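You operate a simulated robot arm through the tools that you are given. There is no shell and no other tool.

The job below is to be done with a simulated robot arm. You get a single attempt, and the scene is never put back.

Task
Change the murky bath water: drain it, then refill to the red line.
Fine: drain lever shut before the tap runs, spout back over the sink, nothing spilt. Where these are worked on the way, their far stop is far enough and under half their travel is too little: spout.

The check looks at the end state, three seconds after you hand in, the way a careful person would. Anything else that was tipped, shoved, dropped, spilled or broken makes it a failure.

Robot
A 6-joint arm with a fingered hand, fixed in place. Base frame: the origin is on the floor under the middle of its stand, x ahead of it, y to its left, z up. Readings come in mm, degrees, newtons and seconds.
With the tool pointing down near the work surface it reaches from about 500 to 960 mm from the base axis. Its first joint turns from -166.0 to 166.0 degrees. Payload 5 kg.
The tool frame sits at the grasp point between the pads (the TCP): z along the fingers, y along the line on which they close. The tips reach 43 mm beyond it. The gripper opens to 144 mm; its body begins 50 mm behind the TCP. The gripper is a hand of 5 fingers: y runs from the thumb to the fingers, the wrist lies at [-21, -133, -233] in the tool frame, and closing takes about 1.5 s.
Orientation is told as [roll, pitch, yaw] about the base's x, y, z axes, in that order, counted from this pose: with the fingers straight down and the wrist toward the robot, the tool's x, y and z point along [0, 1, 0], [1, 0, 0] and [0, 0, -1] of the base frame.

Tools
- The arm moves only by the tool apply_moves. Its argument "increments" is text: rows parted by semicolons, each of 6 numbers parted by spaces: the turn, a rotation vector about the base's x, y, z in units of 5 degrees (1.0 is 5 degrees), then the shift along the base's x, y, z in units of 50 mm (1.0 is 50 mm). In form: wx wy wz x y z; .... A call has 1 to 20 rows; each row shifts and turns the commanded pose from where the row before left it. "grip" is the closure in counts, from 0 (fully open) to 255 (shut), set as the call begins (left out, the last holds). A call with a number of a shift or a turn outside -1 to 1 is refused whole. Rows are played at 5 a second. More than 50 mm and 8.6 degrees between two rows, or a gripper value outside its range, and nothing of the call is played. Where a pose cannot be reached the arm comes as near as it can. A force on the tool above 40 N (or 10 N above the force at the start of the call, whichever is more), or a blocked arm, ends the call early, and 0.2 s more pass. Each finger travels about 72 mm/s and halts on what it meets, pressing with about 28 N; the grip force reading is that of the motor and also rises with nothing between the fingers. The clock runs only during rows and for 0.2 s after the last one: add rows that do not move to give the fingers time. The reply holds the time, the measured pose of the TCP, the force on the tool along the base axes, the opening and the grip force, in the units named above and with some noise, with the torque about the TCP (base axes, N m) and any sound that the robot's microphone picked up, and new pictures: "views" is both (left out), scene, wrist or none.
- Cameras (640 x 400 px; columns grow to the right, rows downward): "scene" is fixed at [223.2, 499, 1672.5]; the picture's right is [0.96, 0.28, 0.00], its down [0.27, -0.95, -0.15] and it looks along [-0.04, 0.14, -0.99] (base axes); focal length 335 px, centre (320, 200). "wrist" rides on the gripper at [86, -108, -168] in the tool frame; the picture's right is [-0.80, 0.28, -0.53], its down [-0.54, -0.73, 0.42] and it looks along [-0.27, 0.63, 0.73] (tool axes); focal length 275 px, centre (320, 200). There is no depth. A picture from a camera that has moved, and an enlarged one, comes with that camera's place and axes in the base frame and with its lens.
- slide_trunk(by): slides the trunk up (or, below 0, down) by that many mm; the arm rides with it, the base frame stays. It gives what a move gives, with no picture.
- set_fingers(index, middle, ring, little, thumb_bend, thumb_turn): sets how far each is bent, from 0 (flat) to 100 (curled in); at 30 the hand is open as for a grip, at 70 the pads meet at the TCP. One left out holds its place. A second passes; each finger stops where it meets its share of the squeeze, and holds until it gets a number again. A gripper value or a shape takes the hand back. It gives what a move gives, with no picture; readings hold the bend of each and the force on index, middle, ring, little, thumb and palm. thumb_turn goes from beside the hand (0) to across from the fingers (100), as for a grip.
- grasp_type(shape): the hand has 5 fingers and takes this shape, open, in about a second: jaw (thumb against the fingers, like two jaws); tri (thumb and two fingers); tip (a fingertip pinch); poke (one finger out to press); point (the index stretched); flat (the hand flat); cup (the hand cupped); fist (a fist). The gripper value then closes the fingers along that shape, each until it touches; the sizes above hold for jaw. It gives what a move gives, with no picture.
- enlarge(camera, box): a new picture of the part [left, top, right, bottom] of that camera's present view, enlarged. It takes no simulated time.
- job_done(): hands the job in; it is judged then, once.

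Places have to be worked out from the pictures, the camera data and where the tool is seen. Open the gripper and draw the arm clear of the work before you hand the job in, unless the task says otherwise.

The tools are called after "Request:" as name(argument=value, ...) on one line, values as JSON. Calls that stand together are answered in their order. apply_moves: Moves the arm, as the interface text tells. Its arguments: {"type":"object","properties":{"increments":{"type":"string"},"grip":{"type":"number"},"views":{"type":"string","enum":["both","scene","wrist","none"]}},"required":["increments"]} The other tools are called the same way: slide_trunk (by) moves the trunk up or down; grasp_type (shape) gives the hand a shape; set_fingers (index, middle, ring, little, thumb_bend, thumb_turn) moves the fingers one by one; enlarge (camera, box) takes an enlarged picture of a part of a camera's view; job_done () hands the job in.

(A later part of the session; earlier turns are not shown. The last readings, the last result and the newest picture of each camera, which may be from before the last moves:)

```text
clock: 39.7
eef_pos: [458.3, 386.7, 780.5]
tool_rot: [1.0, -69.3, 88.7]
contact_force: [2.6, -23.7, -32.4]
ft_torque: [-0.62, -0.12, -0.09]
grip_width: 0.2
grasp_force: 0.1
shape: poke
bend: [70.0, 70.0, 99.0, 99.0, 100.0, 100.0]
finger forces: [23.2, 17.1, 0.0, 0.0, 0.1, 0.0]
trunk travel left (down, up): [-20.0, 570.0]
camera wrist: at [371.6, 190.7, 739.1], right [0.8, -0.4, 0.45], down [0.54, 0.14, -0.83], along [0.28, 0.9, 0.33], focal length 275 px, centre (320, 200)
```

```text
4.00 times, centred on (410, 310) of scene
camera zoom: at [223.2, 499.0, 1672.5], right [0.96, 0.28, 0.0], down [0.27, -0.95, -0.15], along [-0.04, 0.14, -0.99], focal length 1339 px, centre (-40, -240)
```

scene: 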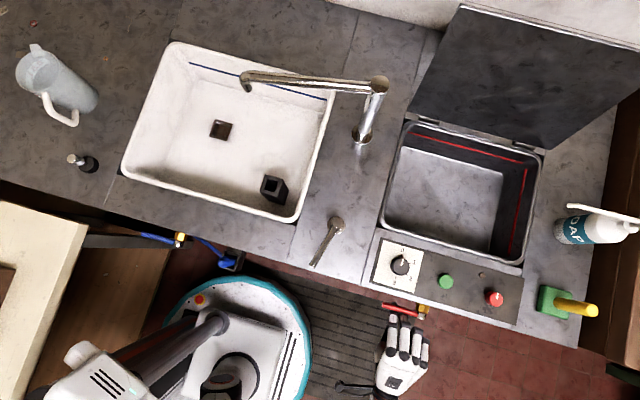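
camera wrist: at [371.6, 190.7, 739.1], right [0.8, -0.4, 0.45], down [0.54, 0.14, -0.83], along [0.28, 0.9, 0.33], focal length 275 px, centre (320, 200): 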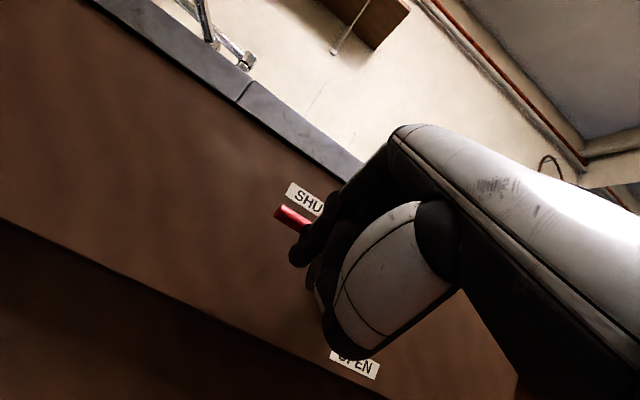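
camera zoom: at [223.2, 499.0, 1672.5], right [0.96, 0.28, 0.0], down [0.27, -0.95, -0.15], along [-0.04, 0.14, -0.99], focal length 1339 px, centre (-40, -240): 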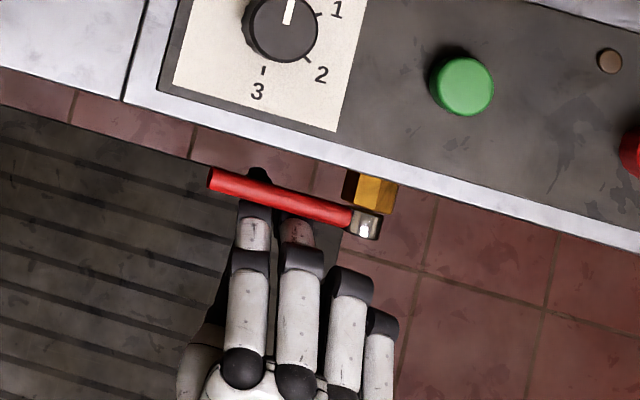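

Both fingers press with over 30 N against the stop, so the handle is fully back at SHUT. I'll drop clear of it, retreat and verify.

Request:
apply_moves(increments="0 0 0 0 0 -0.2; 0 0 0 0 0 -0.2; 0 0 0 0 -0.5 0; 0 0 0 0 -0.7 0.1; 0 0 0 0 -0.3 0.2; 0 0 0 0 0 0.3; 0 0 0 0 0 0", views="both")

Request:
enlarge(camera="wrist", box=[180, 180, 420, 380])

```text
clock: 41.3
eef_pos: [455.8, 312.6, 793.1]
tool_rot: [0.5, -69.7, 89.1]
contact_force: [-0.8, 0.2, -0.1]
ft_torque: [0.02, -0.03, 0.0]
grip_width: 0.0
grasp_force: 0.0
shape: poke
bend: [70.0, 70.0, 99.0, 99.0, 100.0, 100.0]
finger forces: [0.0, 0.0, 0.0, 0.0, 0.0, 0.1]
trunk travel left (down, up): [-20.0, 570.0]
camera wrist: at [370.1, 116.6, 751.2], right [0.8, -0.41, 0.45], down [0.54, 0.14, -0.83], along [0.27, 0.9, 0.33], focal length 275 px, centre (320, 200)
```

scene: 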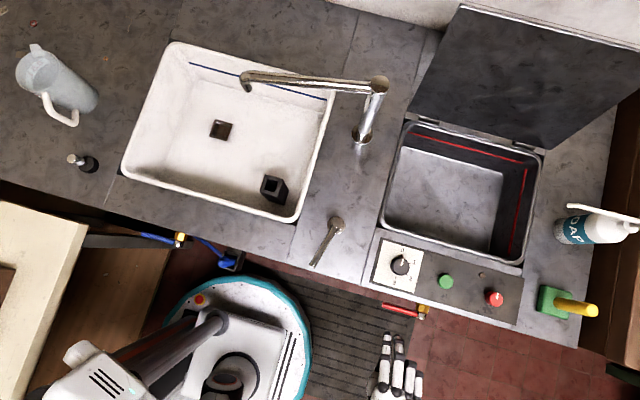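
wrist: 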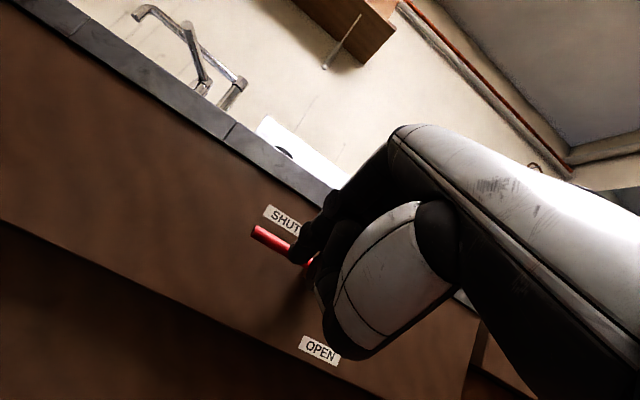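

```text
2.00 times, centred on (300, 280) of wrist
camera zoom: at [370.1, 116.6, 751.2], right [0.8, -0.41, 0.45], down [0.54, 0.14, -0.83], along [0.27, 0.9, 0.33], focal length 551 px, centre (360, 40)
```

zoom: 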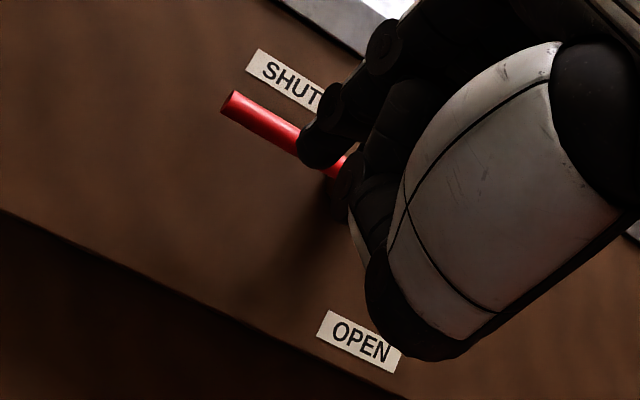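

The handle end is back at (411, 409, 787), level as it was at the start, so the drain is shut. Next is the spout: I'll raise the trunk again and turn the fingers down.

Request:
slide_trunk(by=480)

Request:
apply_moves(increments="-1 0 0 0 0 0; -1 0 0 0 0 0; -1 0 0 0 0 0; -1 0 0 0 0 0; -1 0 0 0 0 0; -1 0 0 0 0 0; -1 0 0 0 0 0; -1 0 0 0 0 0; -1 0 0 0 0 0; -1 0 0 0 0 0; -1 0 0 0 0 0; -1 0 0 0 0 0; -1 0 0 0 0 0; -1 0 0 0 0 0; 0 0 0 0 0 0", views="both")

```text
refused: 480 is not a number from -400 to 400
```

```text
clock: 44.5
eef_pos: [457.4, 312.4, 795.0]
tool_rot: [-0.2, 0.4, 89.7]
contact_force: [0.1, -0.2, -0.5]
ft_torque: [-0.04, -0.03, 0.01]
grip_width: 0.1
grasp_force: 0.0
shape: poke
bend: [70.0, 70.0, 99.0, 99.0, 100.0, 100.0]
finger forces: [0.0, 0.0, 0.1, 0.0, 0.0, 0.1]
trunk travel left (down, up): [-20.0, 570.0]
camera wrist: at [371.1, 204.3, 962.9], right [0.8, 0.28, 0.54], down [0.54, -0.73, -0.42], along [0.27, 0.62, -0.73], focal length 275 px, centre (320, 200)
```

scene: 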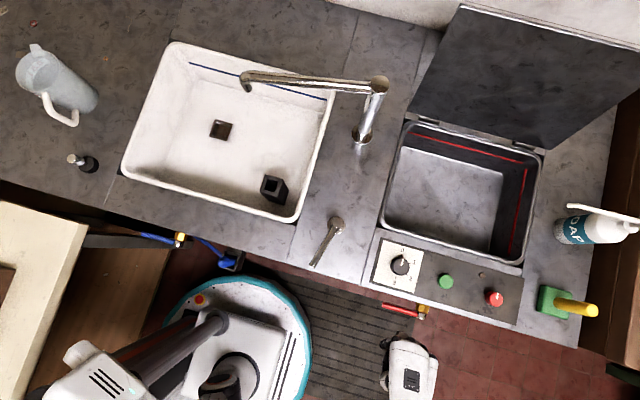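
wrist: 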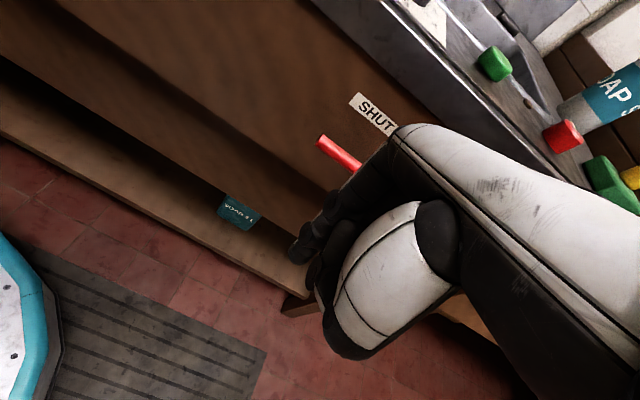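

The trunk only takes up to 400 mm at once; the hand is clear anyway. I'll raise it in two steps.

Request:
slide_trunk(by=300)

Request:
slide_trunk(by=200)

Request:
grasp_type(shape="tip")

Request:
apply_moves(increments="0 0 0 0 0 0", views="wrist")

```text
clock: 47.5
eef_pos: [457.9, 312.3, 1095.0]
tool_rot: [-0.2, 0.4, 89.8]
contact_force: [-0.6, -0.2, 0.2]
ft_torque: [0.05, 0.02, 0.0]
grip_width: 0.2
grasp_force: 0.1
shape: poke
bend: [70.0, 70.0, 99.0, 99.0, 100.0, 100.0]
finger forces: [0.0, 0.0, 0.1, 0.1, 0.0, 0.1]
trunk travel left (down, up): [-320.0, 270.0]
```

```text
clock: 49.7
eef_pos: [457.3, 313.3, 1294.6]
tool_rot: [-0.2, 0.3, 89.7]
contact_force: [0.4, -0.2, -0.2]
ft_torque: [0.05, 0.02, -0.02]
grip_width: 0.0
grasp_force: 0.1
shape: poke
bend: [70.0, 70.0, 99.0, 99.0, 100.0, 100.0]
finger forces: [0.0, 0.0, 0.1, 0.0, 0.0, 0.0]
trunk travel left (down, up): [-520.0, 70.0]
```

```text
clock: 50.6
eef_pos: [457.3, 313.0, 1294.3]
tool_rot: [-0.3, 0.3, 89.8]
contact_force: [-0.1, -0.2, 0.4]
ft_torque: [-0.02, 0.0, 0.0]
grip_width: 143.9
grasp_force: 0.0
shape: tip
bend: [30.0, 98.0, 99.0, 99.0, 30.0, 98.0]
finger forces: [0.0, 0.0, 0.1, 0.0, 0.0, 0.0]
trunk travel left (down, up): [-520.0, 70.0]
```

```text
clock: 51.0
eef_pos: [457.2, 311.5, 1294.5]
tool_rot: [-0.2, 0.3, 89.7]
contact_force: [1.1, 0.5, 0.0]
ft_torque: [-0.07, 0.0, -0.01]
grip_width: 143.7
grasp_force: 0.1
shape: tip
bend: [30.0, 98.0, 99.0, 99.0, 30.0, 98.0]
finger forces: [0.0, 0.0, 0.0, 0.0, 0.0, 0.0]
trunk travel left (down, up): [-520.0, 70.0]
camera wrist: at [371.1, 204.2, 1462.7], right [0.8, 0.28, 0.54], down [0.54, -0.73, -0.42], along [0.27, 0.62, -0.73], focal length 275 px, centre (320, 200)
```

wrist: 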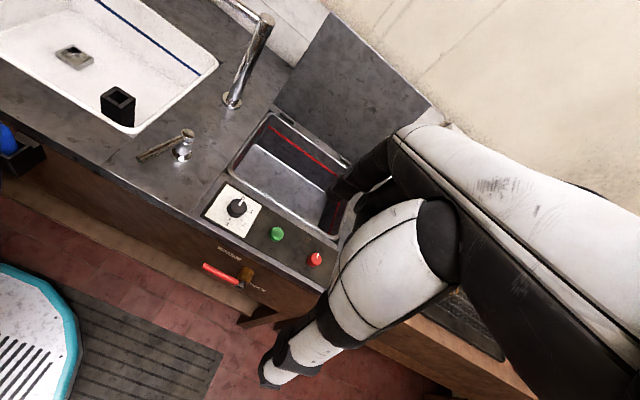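

The tip shape gives index and thumb as a wide two-prong fork. I'll move over near the sink at a safe height to get a close view of the spout.

Request:
apply_moves(increments="0 0 0 -0.7 0.55 0; 0 0 0 -0.7 0.55 0; 0 0 0 -0.7 0.55 0; 0 0 0 -0.7 0.55 0; 0 0 0 -0.7 0.55 0; 0 0 0 -0.7 0.55 0; 0 0 0 -0.7 0.55 0; 0 0 0 -0.7 0.55 0; 0 0 0 -0.7 0.55 0; 0 0 0 0 0 0", views="both")

```text
clock: 53.2
eef_pos: [141.8, 560.4, 1296.3]
tool_rot: [-0.2, 0.3, 89.7]
contact_force: [1.5, 0.3, 0.4]
ft_torque: [-0.01, -0.01, 0.0]
grip_width: 144.1
grasp_force: 0.0
shape: tip
bend: [30.0, 98.0, 99.0, 99.0, 30.0, 98.0]
finger forces: [0.1, 0.0, 0.0, 0.0, 0.0, 0.0]
trunk travel left (down, up): [-520.0, 70.0]
camera wrist: at [56.0, 452.0, 1463.8], right [0.8, 0.28, 0.54], down [0.54, -0.73, -0.42], along [0.27, 0.62, -0.73], focal length 275 px, centre (320, 200)
```

scene: 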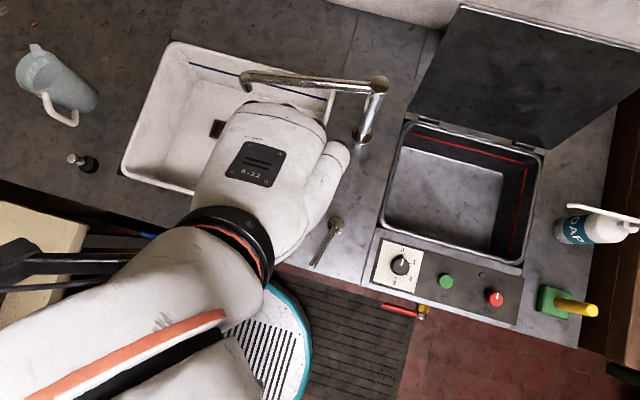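
wrist: 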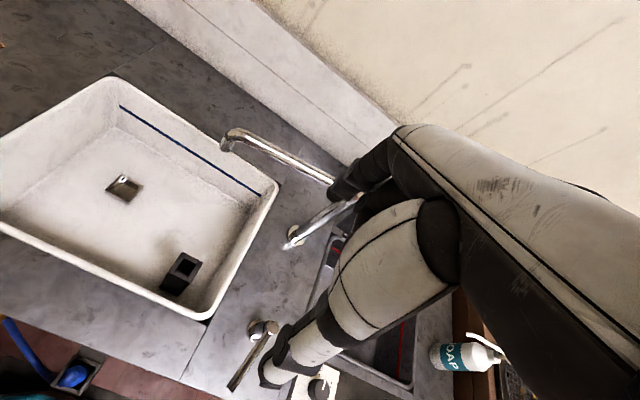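

Request:
enlarge(camera="wrist", box=[200, 100, 400, 260])

Request:
enlarge(camera="scene", box=[220, 50, 400, 160])

Request:
enlarge(camera="wrist", box=[200, 290, 360, 400])

```text
2.50 times, centred on (300, 180) of wrist
camera zoom: at [56.0, 452.0, 1463.8], right [0.8, 0.28, 0.54], down [0.54, -0.73, -0.42], along [0.27, 0.62, -0.73], focal length 688 px, centre (370, 250)
```

zoom: 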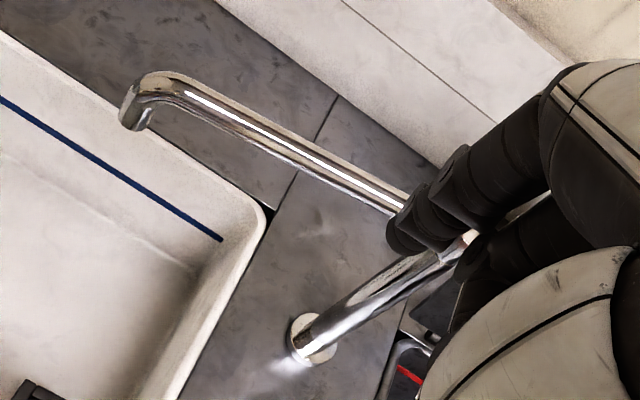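

```text
3.56 times, centred on (310, 105) of scene
camera zoom: at [223.2, 499.0, 1672.5], right [0.96, 0.28, 0.0], down [0.27, -0.95, -0.15], along [-0.04, 0.14, -0.99], focal length 1190 px, centre (356, 538)
```

zoom: 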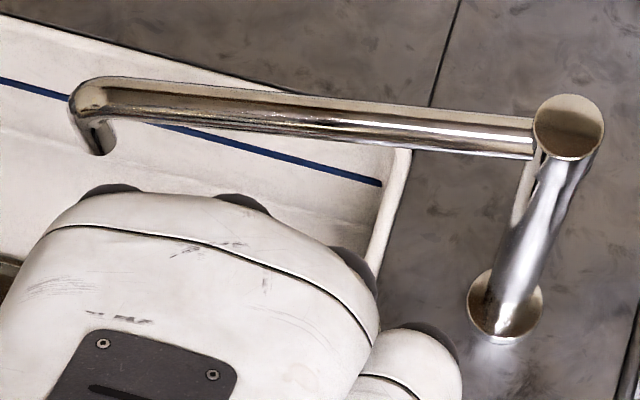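

```text
3.64 times, centred on (280, 345) of wrist
camera zoom: at [56.0, 452.0, 1463.8], right [0.8, 0.28, 0.54], down [0.54, -0.73, -0.42], along [0.27, 0.62, -0.73], focal length 1001 px, centre (466, -327)
```

zoom: 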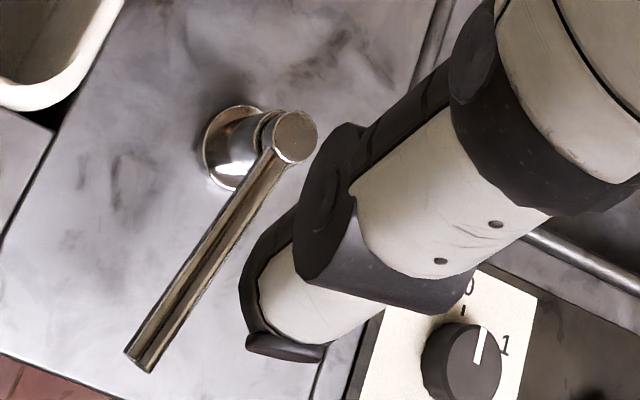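

Spout geometry: column at about (245, 789), tube centre z≈1127, pointing about 189° with its end near (18, 752). The tap handle is a horizontal rod from (240, 562, 977) to about (214, 465, 975). I'll close the hand into a narrow post and go behind the spout (sink-wall side), still high.

Request:
grasp_type(shape="jaw")

Request:
apply_moves(increments="0 0 0 -0.383 0.87 0; 0 0 0 -0.383 0.87 0; 0 0 0 -0.383 0.87 0; 0 0 0 -0.383 0.87 0; 0 0 0 -0.383 0.87 0; 0 0 0 -0.383 0.87 0; 0 0 0 0 0 0; 0 0 0 0 0 0; 0 0 0 0 0 0", grip=255, views="both")

```text
clock: 54.1
eef_pos: [142.7, 560.5, 1295.8]
tool_rot: [-0.1, 0.3, 89.7]
contact_force: [0.0, 0.3, -0.3]
ft_torque: [0.03, -0.02, 0.03]
grip_width: 143.8
grasp_force: 0.1
shape: jaw
bend: [30.0, 30.0, 30.0, 30.0, 30.0, 98.0]
finger forces: [0.0, 0.0, 0.0, 0.0, 0.1, 0.0]
trunk travel left (down, up): [-520.0, 70.0]
```

```text
clock: 56.1
eef_pos: [29.0, 787.8, 1278.4]
tool_rot: [-0.2, 0.3, 89.8]
contact_force: [0.3, -0.5, -0.4]
ft_torque: [-0.01, -0.01, -0.05]
grip_width: 0.3
grasp_force: 28.6
shape: jaw
bend: [70.0, 70.0, 70.0, 70.0, 59.0, 100.0]
finger forces: [0.0, 0.0, 0.0, 0.0, 0.0, 0.0]
out of reach, approached as far as the arm can: row 6
trunk travel left (down, up): [-520.0, 70.0]
camera wrist: at [-56.9, 678.7, 1446.2], right [0.8, 0.28, 0.54], down [0.54, -0.73, -0.42], along [0.27, 0.62, -0.73], focal length 275 px, centre (320, 200)
```

scene: 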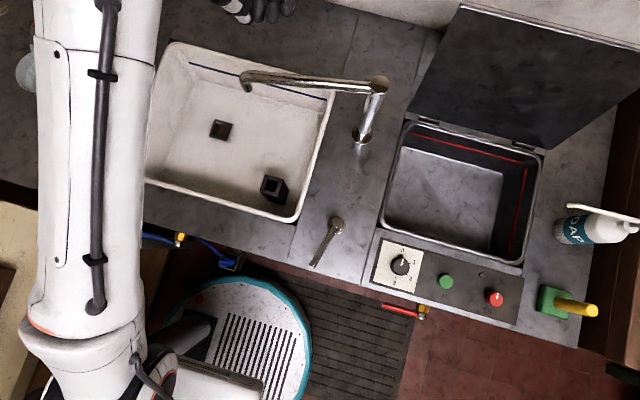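
wrist: 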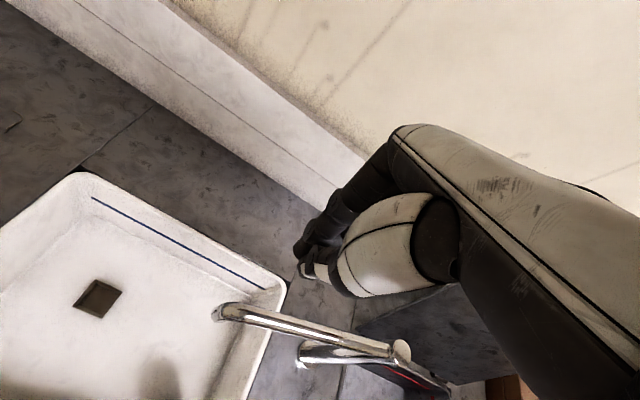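

The arm's reach ends near y≈788 at this height; lower down it should extend. I'll zoom into this fresh side view of the spout to fix its height.

Request:
enlarge(camera="wrist", box=[190, 280, 450, 400])

Request:
enlarge(camera="scene", box=[220, 50, 400, 160])

```text
2.46 times, centred on (320, 340) of wrist
camera zoom: at [-56.9, 678.7, 1446.2], right [0.8, 0.28, 0.54], down [0.54, -0.73, -0.42], along [0.27, 0.62, -0.73], focal length 678 px, centre (320, -145)
```

zoom: 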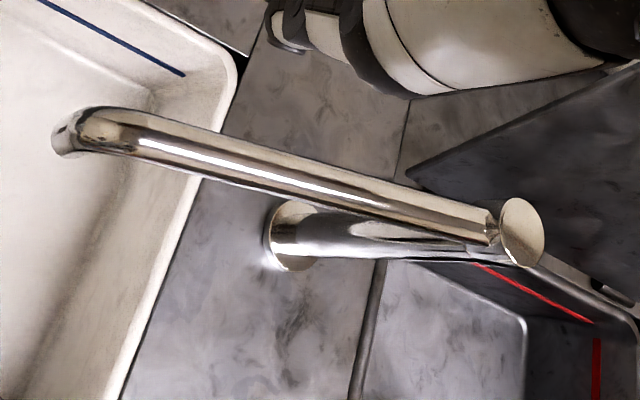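

```text
3.56 times, centred on (310, 105) of scene
camera zoom: at [223.2, 499.0, 1672.5], right [0.96, 0.28, 0.0], down [0.27, -0.95, -0.15], along [-0.04, 0.14, -0.99], focal length 1190 px, centre (356, 538)
```

zoom: 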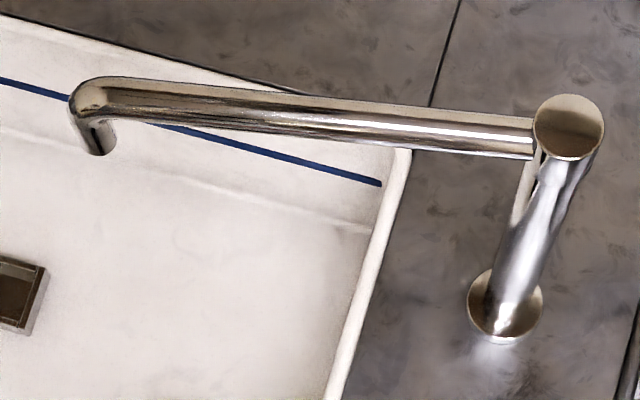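

Triangulation puts the tube centre between z≈1131 at the column and about 1114 at the end, its length near 234 mm. I'll come down to just above the tube's level and reach further back so the post is behind it.

Request:
apply_moves(increments="0 0 0 0 0 -0.76; 0 0 0 0 0 -0.76; 0 0 0 0 0.36 0; 0 0 0 0 0.36 0; 0 0 0 0 0 0", views="both")

Request:
enlarge(camera="scene", box=[200, 0, 400, 130])

```text
clock: 57.3
eef_pos: [30.5, 824.0, 1202.9]
tool_rot: [-0.2, 0.4, 89.8]
contact_force: [-0.3, 0.4, -1.0]
ft_torque: [-0.02, 0.01, -0.02]
grip_width: 0.2
grasp_force: 27.7
shape: jaw
bend: [70.0, 70.0, 70.0, 70.0, 59.0, 100.0]
finger forces: [0.1, 0.0, 0.1, 0.0, 0.1, 0.1]
trunk travel left (down, up): [-520.0, 70.0]
camera wrist: at [-56.2, 715.3, 1371.1], right [0.8, 0.28, 0.54], down [0.54, -0.73, -0.42], along [0.27, 0.62, -0.73], focal length 275 px, centre (320, 200)
```

scene: 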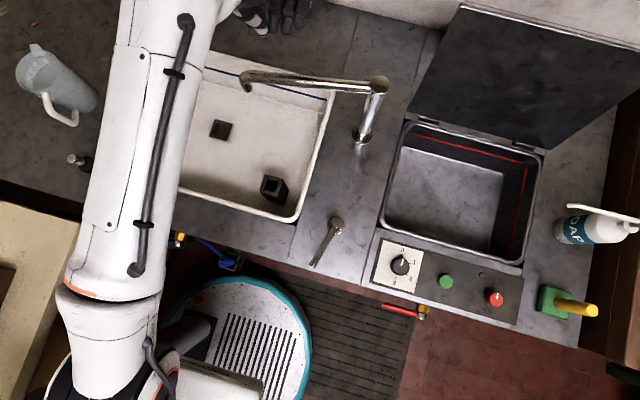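
wrist: 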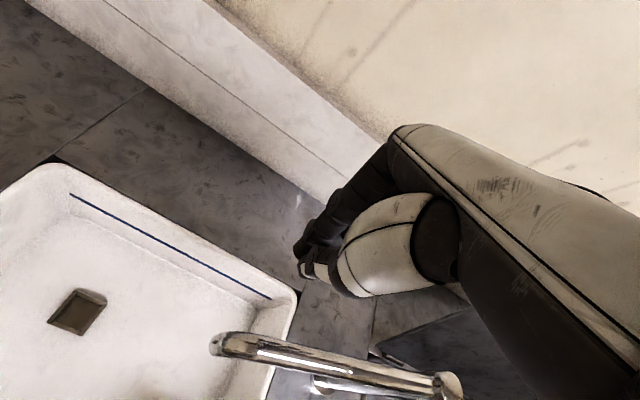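

```text
3.08 times, centred on (300, 65) of scene
camera zoom: at [223.2, 499.0, 1672.5], right [0.96, 0.28, 0.0], down [0.27, -0.95, -0.15], along [-0.04, 0.14, -0.99], focal length 1030 px, centre (382, 615)
```

zoom: 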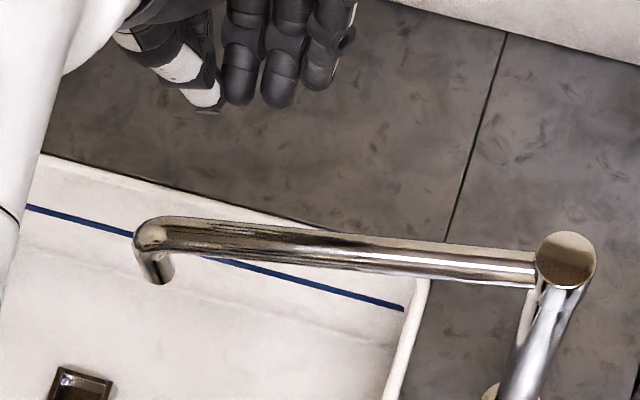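

The post's fingertips lie at about y 810–842, a good 20 mm behind the tube. I'll descend beside it and begin pushing it toward me.

Request:
apply_moves(increments="0 0 0 0 0 -0.73; 0 0 0 0 0 -0.73; 0 0 0 0 -0.24 0; 0 0 0 0 -0.24 0; 0 0 0 0.02 -0.24 0; 0 0 0 0.02 -0.24 0; 0 0 0 0 -0.24 0", views="both")

Request:
enlarge(camera="scene", box=[200, 20, 400, 150])

```text
clock: 58.9
eef_pos: [31.6, 764.4, 1132.3]
tool_rot: [-0.2, 0.3, 89.7]
contact_force: [-1.1, 0.4, -0.1]
ft_torque: [0.02, -0.01, -0.02]
grip_width: 0.0
grasp_force: 27.9
shape: jaw
bend: [70.0, 70.0, 70.0, 70.0, 59.0, 100.0]
finger forces: [0.0, 0.0, 0.0, 0.1, 0.0, 0.0]
trunk travel left (down, up): [-520.0, 70.0]
camera wrist: at [-54.9, 655.9, 1299.7], right [0.8, 0.28, 0.54], down [0.54, -0.73, -0.42], along [0.27, 0.62, -0.73], focal length 275 px, centre (320, 200)
```

scene: 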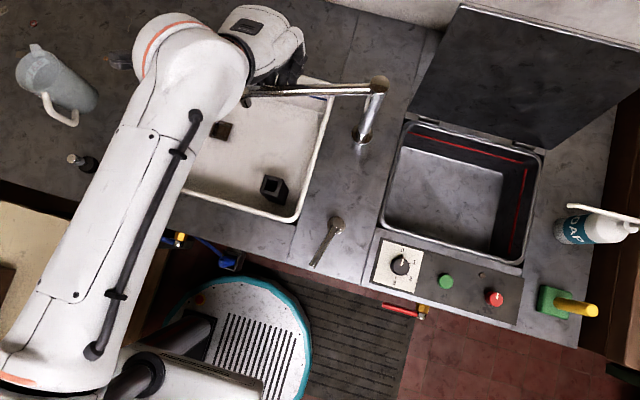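
wrist: 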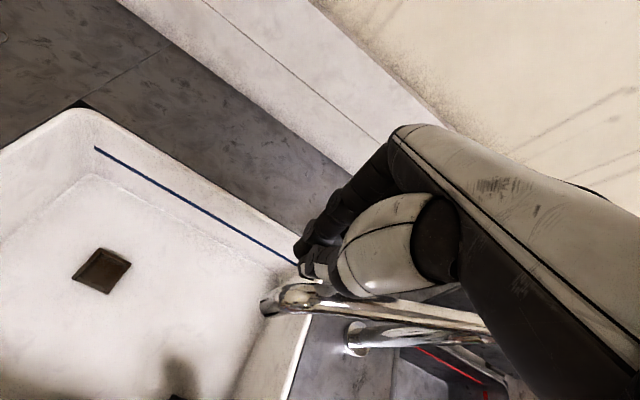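

```text
3.08 times, centred on (300, 85) of scene
camera zoom: at [223.2, 499.0, 1672.5], right [0.96, 0.28, 0.0], down [0.27, -0.95, -0.15], along [-0.04, 0.14, -0.99], focal length 1030 px, centre (382, 554)
```

zoom: 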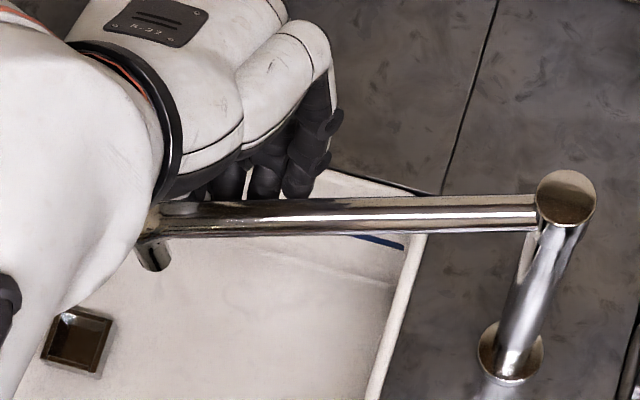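

The tube has begun to swing with almost no force. I'll continue along the arc to about 270°, where it points toward me.

Request:
apply_moves(increments="0 0 0 0.04 -0.295 0; 0 0 0 0.04 -0.295 0; 0 0 0 0.04 -0.295 0; 0 0 0 0.193 -0.307 0; 0 0 0 0.193 -0.307 0; 0 0 0 0.193 -0.307 0; 0 0 0 0.287 -0.22 0; 0 0 0 0.287 -0.22 0; 0 0 0 0.287 -0.22 0", views="both")

Request:
enlarge(camera="scene", box=[220, 60, 420, 190])

```text
clock: 60.9
eef_pos: [110.3, 639.5, 1130.8]
tool_rot: [-0.2, 0.3, 89.7]
contact_force: [-0.2, 0.5, 0.5]
ft_torque: [0.02, -0.03, 0.02]
grip_width: 0.0
grasp_force: 27.9
shape: jaw
bend: [70.0, 70.0, 70.0, 70.0, 59.0, 100.0]
finger forces: [0.0, 0.0, 0.0, 0.0, 0.1, 0.0]
trunk travel left (down, up): [-520.0, 70.0]
camera wrist: at [24.9, 530.6, 1298.7], right [0.8, 0.28, 0.54], down [0.54, -0.73, -0.42], along [0.27, 0.62, -0.73], focal length 275 px, centre (320, 200)
```

scene: 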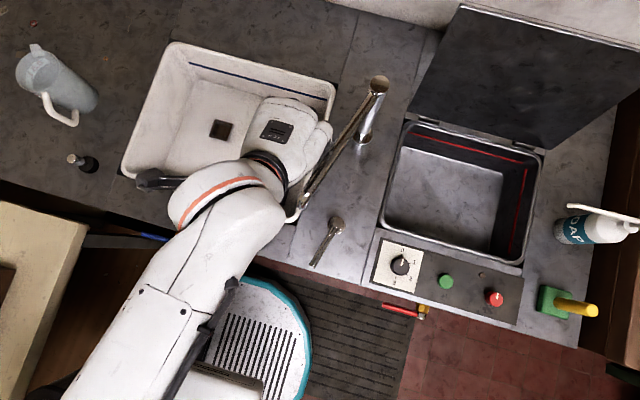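
wrist: 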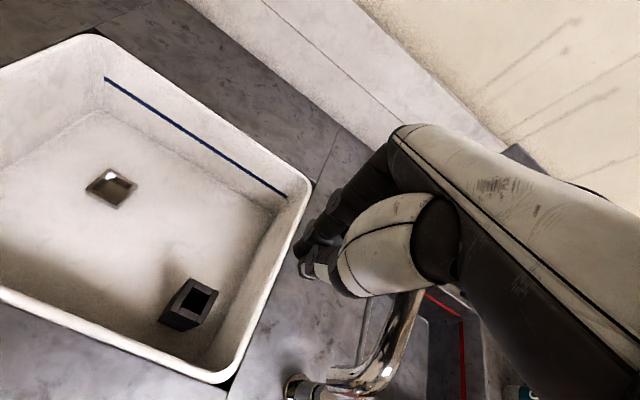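

```text
3.08 times, centred on (320, 125) of scene
camera zoom: at [223.2, 499.0, 1672.5], right [0.96, 0.28, 0.0], down [0.27, -0.95, -0.15], along [-0.04, 0.14, -0.99], focal length 1030 px, centre (320, 431)
```

zoom: 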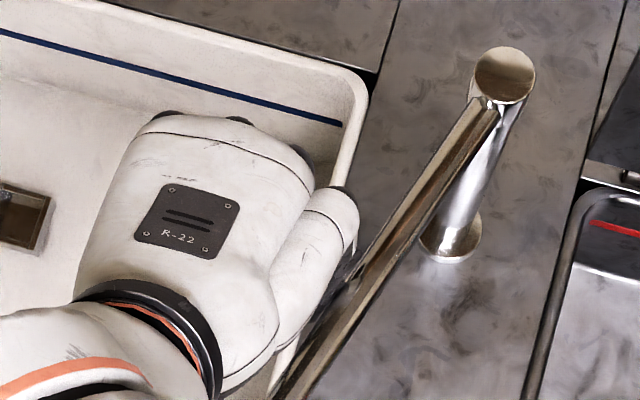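

The tube follows nicely at about 250°. I'll carry on past 270° and round to about 330°, over the bath.

Request:
apply_moves(increments="0 0 0 0.2585 -0.0725 0; 0 0 0 0.2585 -0.0725 0; 0 0 0 0.2585 -0.0725 0; 0 0 0 0.2585 -0.0725 0; 0 0 0 0.27 0.0125 0; 0 0 0 0.27 0.0125 0; 0 0 0 0.27 0.0125 0; 0 0 0 0.27 0.0125 0; 0 0 0 0.25 0.1025 0; 0 0 0 0.25 0.1025 0; 0 0 0 0.25 0.1025 0; 0 0 0 0.25 0.1025 0; 0 0 0 0.2 0.185 0; 0 0 0 0.2 0.185 0; 0 0 0 0.2 0.185 0; 0 0 0 0.2 0.185 0", views="both")

Request:
enlarge(camera="scene", box=[300, 60, 560, 260])

```text
clock: 64.3
eef_pos: [305.5, 684.9, 1130.4]
tool_rot: [-0.2, 0.3, 89.8]
contact_force: [0.0, -0.1, 0.0]
ft_torque: [0.0, -0.01, 0.01]
grip_width: 0.0
grasp_force: 27.5
shape: jaw
bend: [70.0, 70.0, 70.0, 70.0, 59.0, 100.0]
finger forces: [0.0, 0.0, 0.0, 0.0, 0.0, 0.1]
trunk travel left (down, up): [-520.0, 70.0]
camera wrist: at [219.7, 576.9, 1297.6], right [0.8, 0.28, 0.54], down [0.54, -0.73, -0.42], along [0.27, 0.62, -0.73], focal length 275 px, centre (320, 200)
```

scene: 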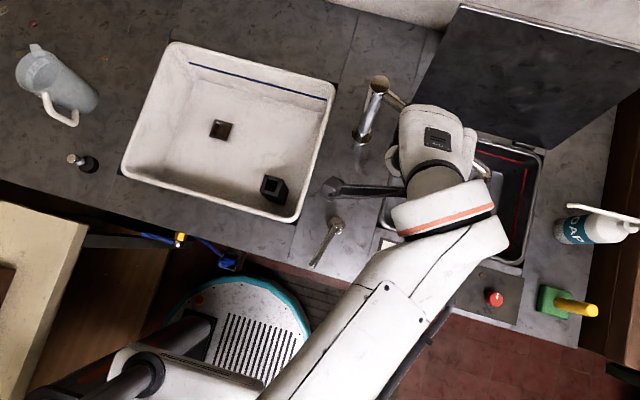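
wrist: 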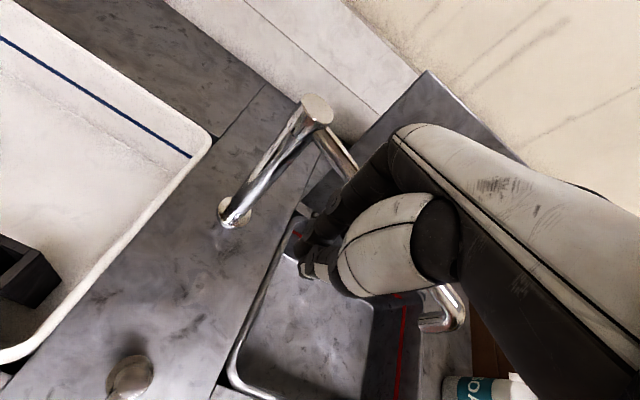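

```text
2.00 times, centred on (430, 160) of scene
camera zoom: at [223.2, 499.0, 1672.5], right [0.96, 0.28, 0.0], down [0.27, -0.95, -0.15], along [-0.04, 0.14, -0.99], focal length 669 px, centre (100, 280)
```

zoom: 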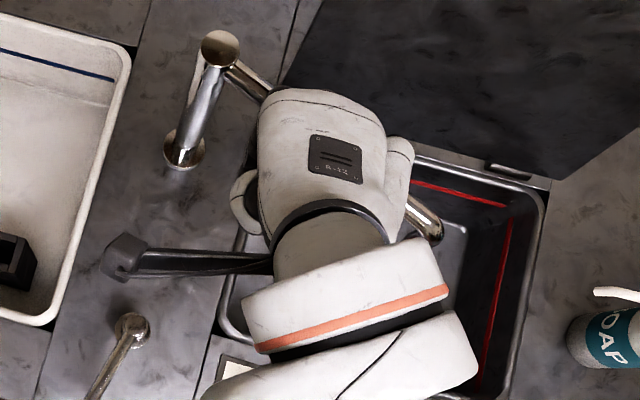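

The spout's outlet is now over the bath at about (463, 708), swung some 150°. I'll nudge it a few degrees more, then lift the hand clear.

Request:
apply_moves(increments="0 0 0 0.13 0.235 0; 0 0 0 0.13 0.235 0; 0 0 0 0.13 0.2 0; 0 0 0 -0.1 -0.5 0; 0 0 0 -0.2 -0.5 0.3; 0 0 0 -0.2 -0.5 0.5; 0 0 0 -0.2 -0.3 0.5", views="both")

Request:
enlarge(camera="scene", box=[300, 60, 560, 260])

```text
clock: 65.9
eef_pos: [290.0, 629.5, 1196.1]
tool_rot: [-0.2, 0.2, 89.9]
contact_force: [0.4, 0.1, 0.2]
ft_torque: [0.02, -0.05, 0.06]
grip_width: 0.0
grasp_force: 28.5
shape: jaw
bend: [70.0, 70.0, 70.0, 70.0, 59.0, 100.0]
finger forces: [0.0, 0.0, 0.2, 0.1, 0.0, 0.1]
trunk travel left (down, up): [-520.0, 70.0]
camera wrist: at [204.1, 520.4, 1363.1], right [0.8, 0.28, 0.54], down [0.54, -0.73, -0.42], along [0.27, 0.62, -0.73], focal length 275 px, centre (320, 200)
```

scene: 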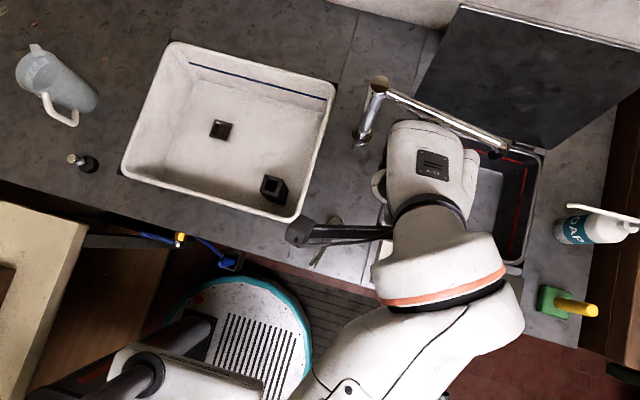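
wrist: 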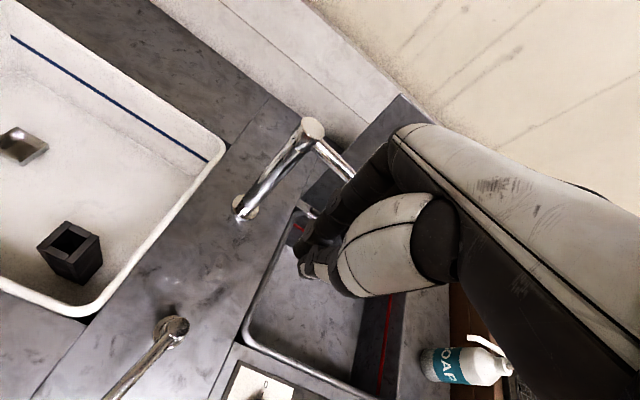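

```text
2.00 times, centred on (430, 160) of scene
camera zoom: at [223.2, 499.0, 1672.5], right [0.96, 0.28, 0.0], down [0.27, -0.95, -0.15], along [-0.04, 0.14, -0.99], focal length 669 px, centre (100, 280)
```

zoom: 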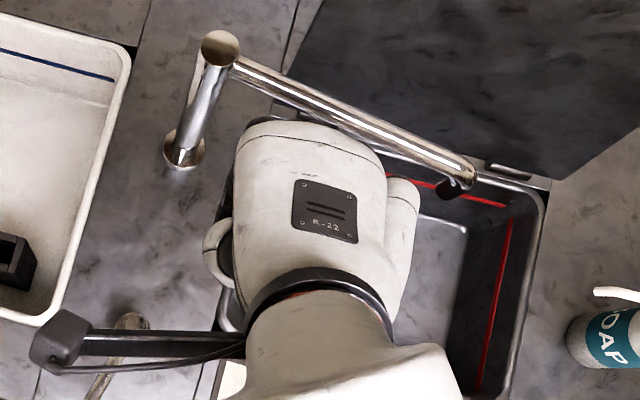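

The spout now points at about 352° with its outlet near (480, 753), well inside the bath. Next is the tap: I'll turn the hand so thumb and fingers can straddle the handle rod, with about a 60 mm gap, staying high for now.

Request:
apply_moves(increments="0 0 -1 -0.063 -0.126 0; 0 0 -1 -0.063 -0.126 0; 0 0 -1 -0.063 -0.126 0; 0 0 -1 -0.063 -0.126 0; 0 0 -1 -0.063 -0.126 0; 0 0 -1 -0.063 -0.126 0; 0 0 -1 -0.063 -0.126 0; 0 0 -1 -0.063 -0.126 0; 0 0 -1 -0.063 -0.126 0; 0 0 -1 -0.063 -0.126 0; 0 0 -1 -0.063 -0.126 0; 0 0 -1 -0.063 -0.126 0; 0 0 -1 -0.063 -0.126 0; 0 0 -1 -0.063 -0.126 0; 0 0 -1 -0.063 -0.126 0; 0 0 -1 -0.063 -0.126 0; 0 0 -1 -0.063 -0.126 0; 0 0 -1 -0.063 -0.126 0; 0 0 -1 -0.063 -0.126 0; 0 0 -1 -0.063 -0.126 0", grip=149, views="both")

Request:
enlarge(camera="wrist", box=[160, 120, 480, 400])

Request:
enlarge(camera="scene", box=[260, 180, 420, 300])

```text
clock: 70.1
eef_pos: [227.9, 503.0, 1197.6]
tool_rot: [-0.2, 0.4, -10.3]
contact_force: [0.2, -0.1, 0.5]
ft_torque: [0.01, -0.01, 0.01]
grip_width: 59.4
grasp_force: 0.0
shape: jaw
bend: [74.0, 48.0, 46.0, 43.0, 72.0, 100.0]
finger forces: [0.0, 0.0, 0.0, 0.0, 0.1, 0.0]
trunk travel left (down, up): [-520.0, 70.0]
camera wrist: at [138.9, 606.9, 1363.8], right [0.14, -0.83, 0.54], down [-0.81, -0.4, -0.42], along [0.56, -0.38, -0.73], focal length 275 px, centre (320, 200)
```

scene: 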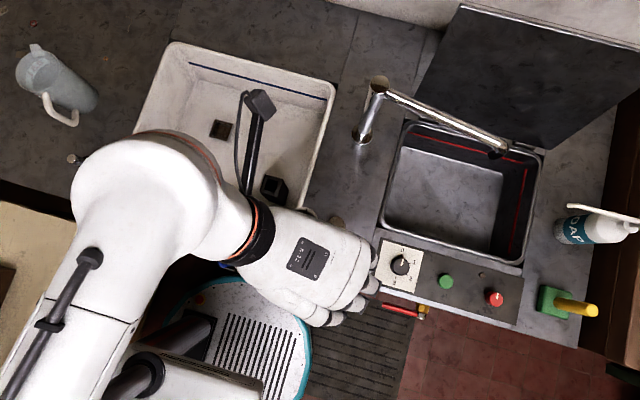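
wrist: 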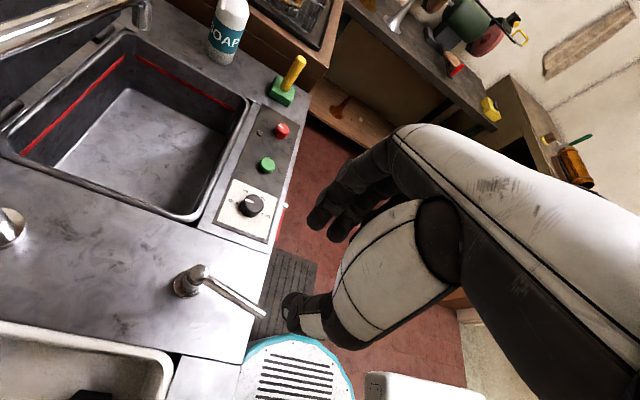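

```text
1.43 times, centred on (320, 260) of wrist
camera zoom: at [138.9, 606.9, 1363.8], right [0.14, -0.83, 0.54], down [-0.81, -0.4, -0.42], along [0.56, -0.38, -0.73], focal length 393 px, centre (320, 114)
```

zoom: 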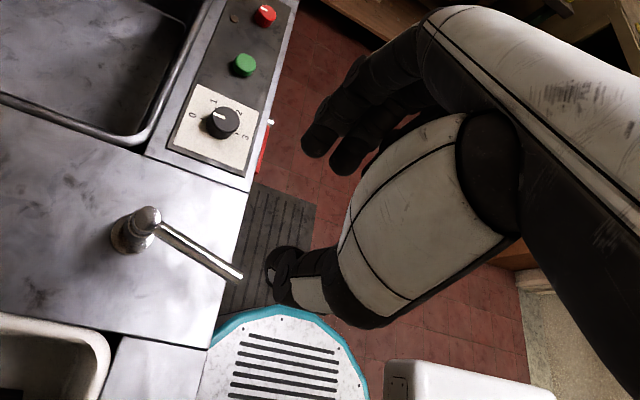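

```text
3.33 times, centred on (340, 240) of scene
camera zoom: at [223.2, 499.0, 1672.5], right [0.96, 0.28, 0.0], down [0.27, -0.95, -0.15], along [-0.04, 0.14, -0.99], focal length 1116 px, centre (253, 67)
```

zoom: 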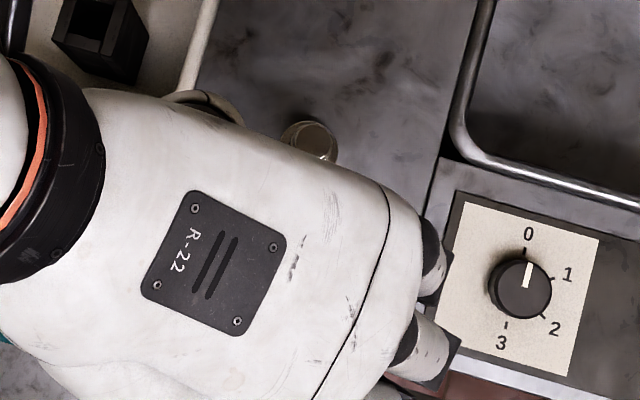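

The index and thumb read 74 and 72 while the other fingers opened, so they seem to have caught on each other. I'll open the hand fully to free them and check.

Request:
apply_moves(increments="0 0 0 0 0 0; 0 0 0 0 0 0; 0 0 0 0 0 0; 0 0 0 0 0 0; 0 0 0 0 0 0; 0 0 0 0 0 0; 0 0 0 0 0 0; 0 0 0 0 0 0", grip=0, views="wrist")

Request:
enlarge(camera="wrist", box=[160, 120, 480, 400])

```text
clock: 71.9
eef_pos: [228.4, 503.9, 1195.3]
tool_rot: [-0.2, 0.3, -10.2]
contact_force: [-0.4, -0.2, 0.3]
ft_torque: [0.01, 0.02, 0.02]
grip_width: 143.6
grasp_force: 0.0
shape: jaw
bend: [30.0, 30.0, 30.0, 30.0, 30.0, 98.0]
finger forces: [0.0, 0.0, 0.1, 0.0, 0.0, 0.0]
trunk travel left (down, up): [-520.0, 70.0]
camera wrist: at [138.8, 606.9, 1363.8], right [0.14, -0.83, 0.54], down [-0.81, -0.41, -0.42], along [0.56, -0.38, -0.73], focal length 275 px, centre (320, 200)
```

wrist: 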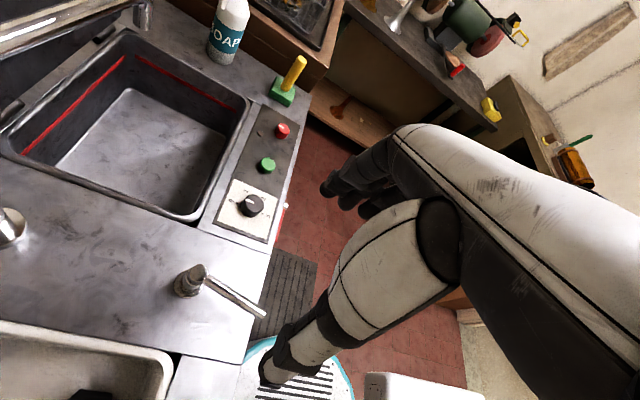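

```text
1.43 times, centred on (320, 260) of wrist
camera zoom: at [138.8, 606.9, 1363.8], right [0.14, -0.83, 0.54], down [-0.81, -0.41, -0.42], along [0.56, -0.38, -0.73], focal length 393 px, centre (320, 114)
```

zoom: 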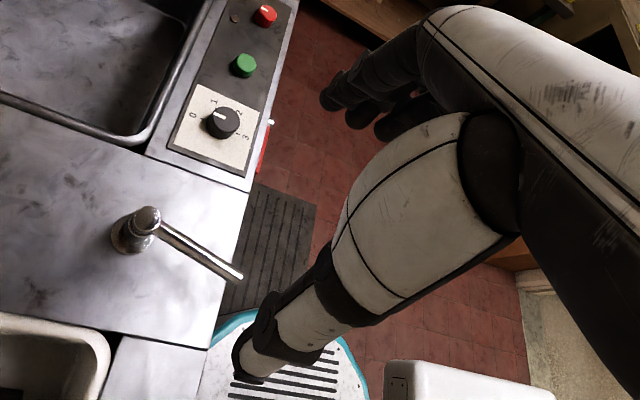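

The fingers are free again. The handle rod runs from the pivot (241, 563) to its end (215, 463) at z≈975. I'll narrow the gap to about 60 mm and come down above it.

Request:
apply_moves(increments="0 0 -0.8 0 0 -0.5; 0 0 0 0 0 -0.5; 0 0 0 0 0 -0.5; 0 0 0 0 0 -0.5; 0 0 0 0 0 -0.5; 0 0 0 0 0 0", grip=149, views="both")

Request:
enlarge(camera="wrist", box=[160, 120, 480, 400])

```text
clock: 73.3
eef_pos: [228.3, 504.3, 1070.5]
tool_rot: [-0.2, 0.3, -14.3]
contact_force: [0.6, 0.1, -1.0]
ft_torque: [0.01, -0.01, -0.02]
grip_width: 60.3
grasp_force: 0.0
shape: jaw
bend: [74.0, 48.0, 46.0, 43.0, 72.0, 100.0]
finger forces: [0.1, 0.0, 0.1, 0.0, 0.1, 0.0]
trunk travel left (down, up): [-520.0, 70.0]
camera wrist: at [146.7, 614.8, 1238.8], right [0.08, -0.84, 0.54], down [-0.84, -0.35, -0.42], along [0.54, -0.42, -0.73], focal length 275 px, centre (320, 200)
```

scene: 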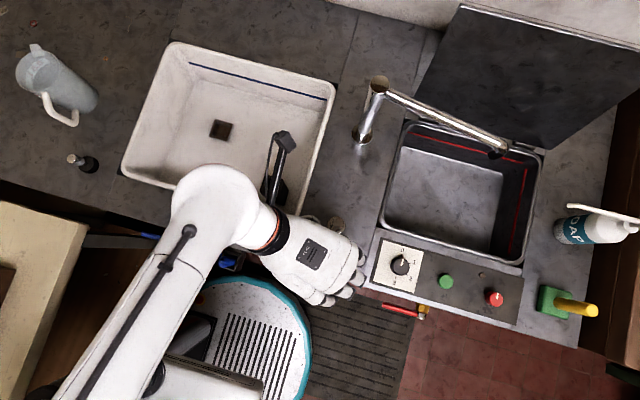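
wrist: 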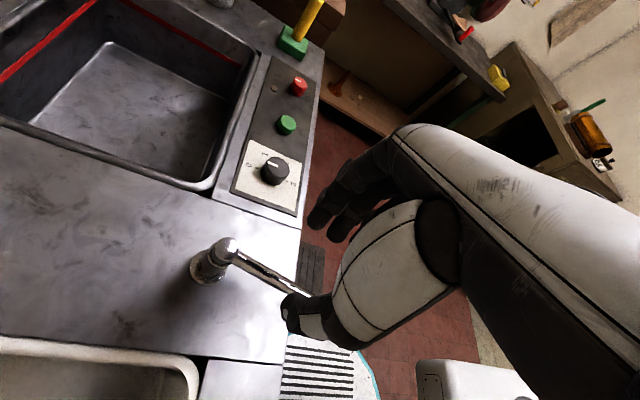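

```text
1.43 times, centred on (320, 260) of wrist
camera zoom: at [146.7, 614.8, 1238.8], right [0.08, -0.84, 0.54], down [-0.84, -0.35, -0.42], along [0.54, -0.42, -0.73], focal length 393 px, centre (320, 114)
```

zoom: 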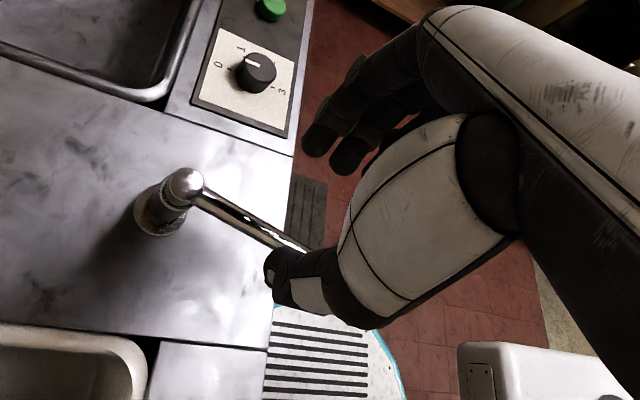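

At this setting the index curls against the thumb instead of leaving a clean gap. I'll set the fingers individually for an even gap of about 60 mm.

Request:
set_fingers(index=50, middle=50, ring=50, little=50, thumb_bend=45, thumb_turn=100)

Request:
apply_moves(increments="0 0 0 0 0 0; 0 0 0 0 0 0", views="wrist")

Request:
enlarge(camera="wrist", box=[160, 120, 480, 400])

```text
clock: 74.3
eef_pos: [228.5, 504.6, 1072.0]
tool_rot: [-0.2, 0.3, -14.3]
contact_force: [0.1, -0.2, -1.0]
ft_torque: [0.01, 0.01, 0.03]
grip_width: 86.8
grasp_force: 0.0
shape: fingers
bend: [50.0, 50.0, 50.0, 50.0, 45.0, 99.0]
finger forces: [0.0, 0.0, 0.1, 0.0, 0.0, 0.1]
trunk travel left (down, up): [-520.0, 70.0]
```

```text
clock: 74.9
eef_pos: [228.3, 505.8, 1071.7]
tool_rot: [-0.1, 0.3, -14.4]
contact_force: [0.5, 0.0, -0.5]
ft_torque: [0.0, 0.01, -0.01]
grip_width: 86.9
grasp_force: 0.0
shape: fingers
bend: [50.0, 50.0, 50.0, 50.0, 45.0, 99.0]
finger forces: [0.0, 0.0, 0.0, 0.0, 0.0, 0.0]
trunk travel left (down, up): [-520.0, 70.0]
camera wrist: at [146.7, 614.7, 1239.0], right [0.08, -0.84, 0.54], down [-0.84, -0.35, -0.42], along [0.54, -0.42, -0.73], focal length 275 px, centre (320, 200)
```

wrist: 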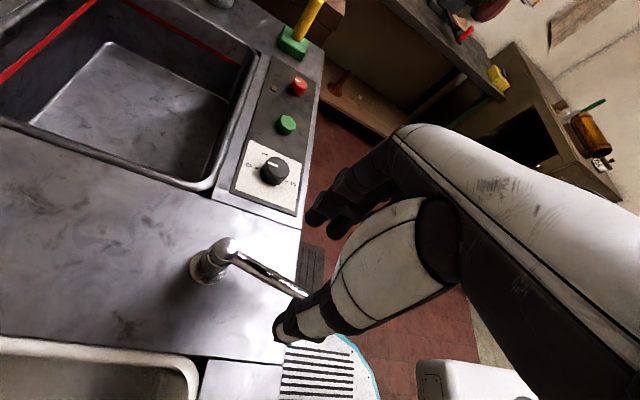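

```text
1.43 times, centred on (320, 260) of wrist
camera zoom: at [146.7, 614.7, 1239.0], right [0.08, -0.84, 0.54], down [-0.84, -0.35, -0.42], along [0.54, -0.42, -0.73], focal length 393 px, centre (320, 114)
```

zoom: 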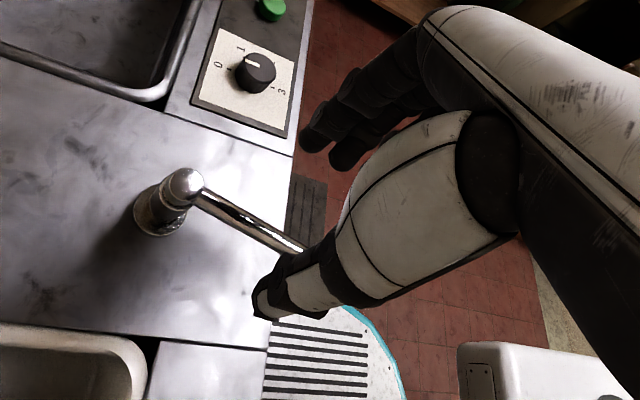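

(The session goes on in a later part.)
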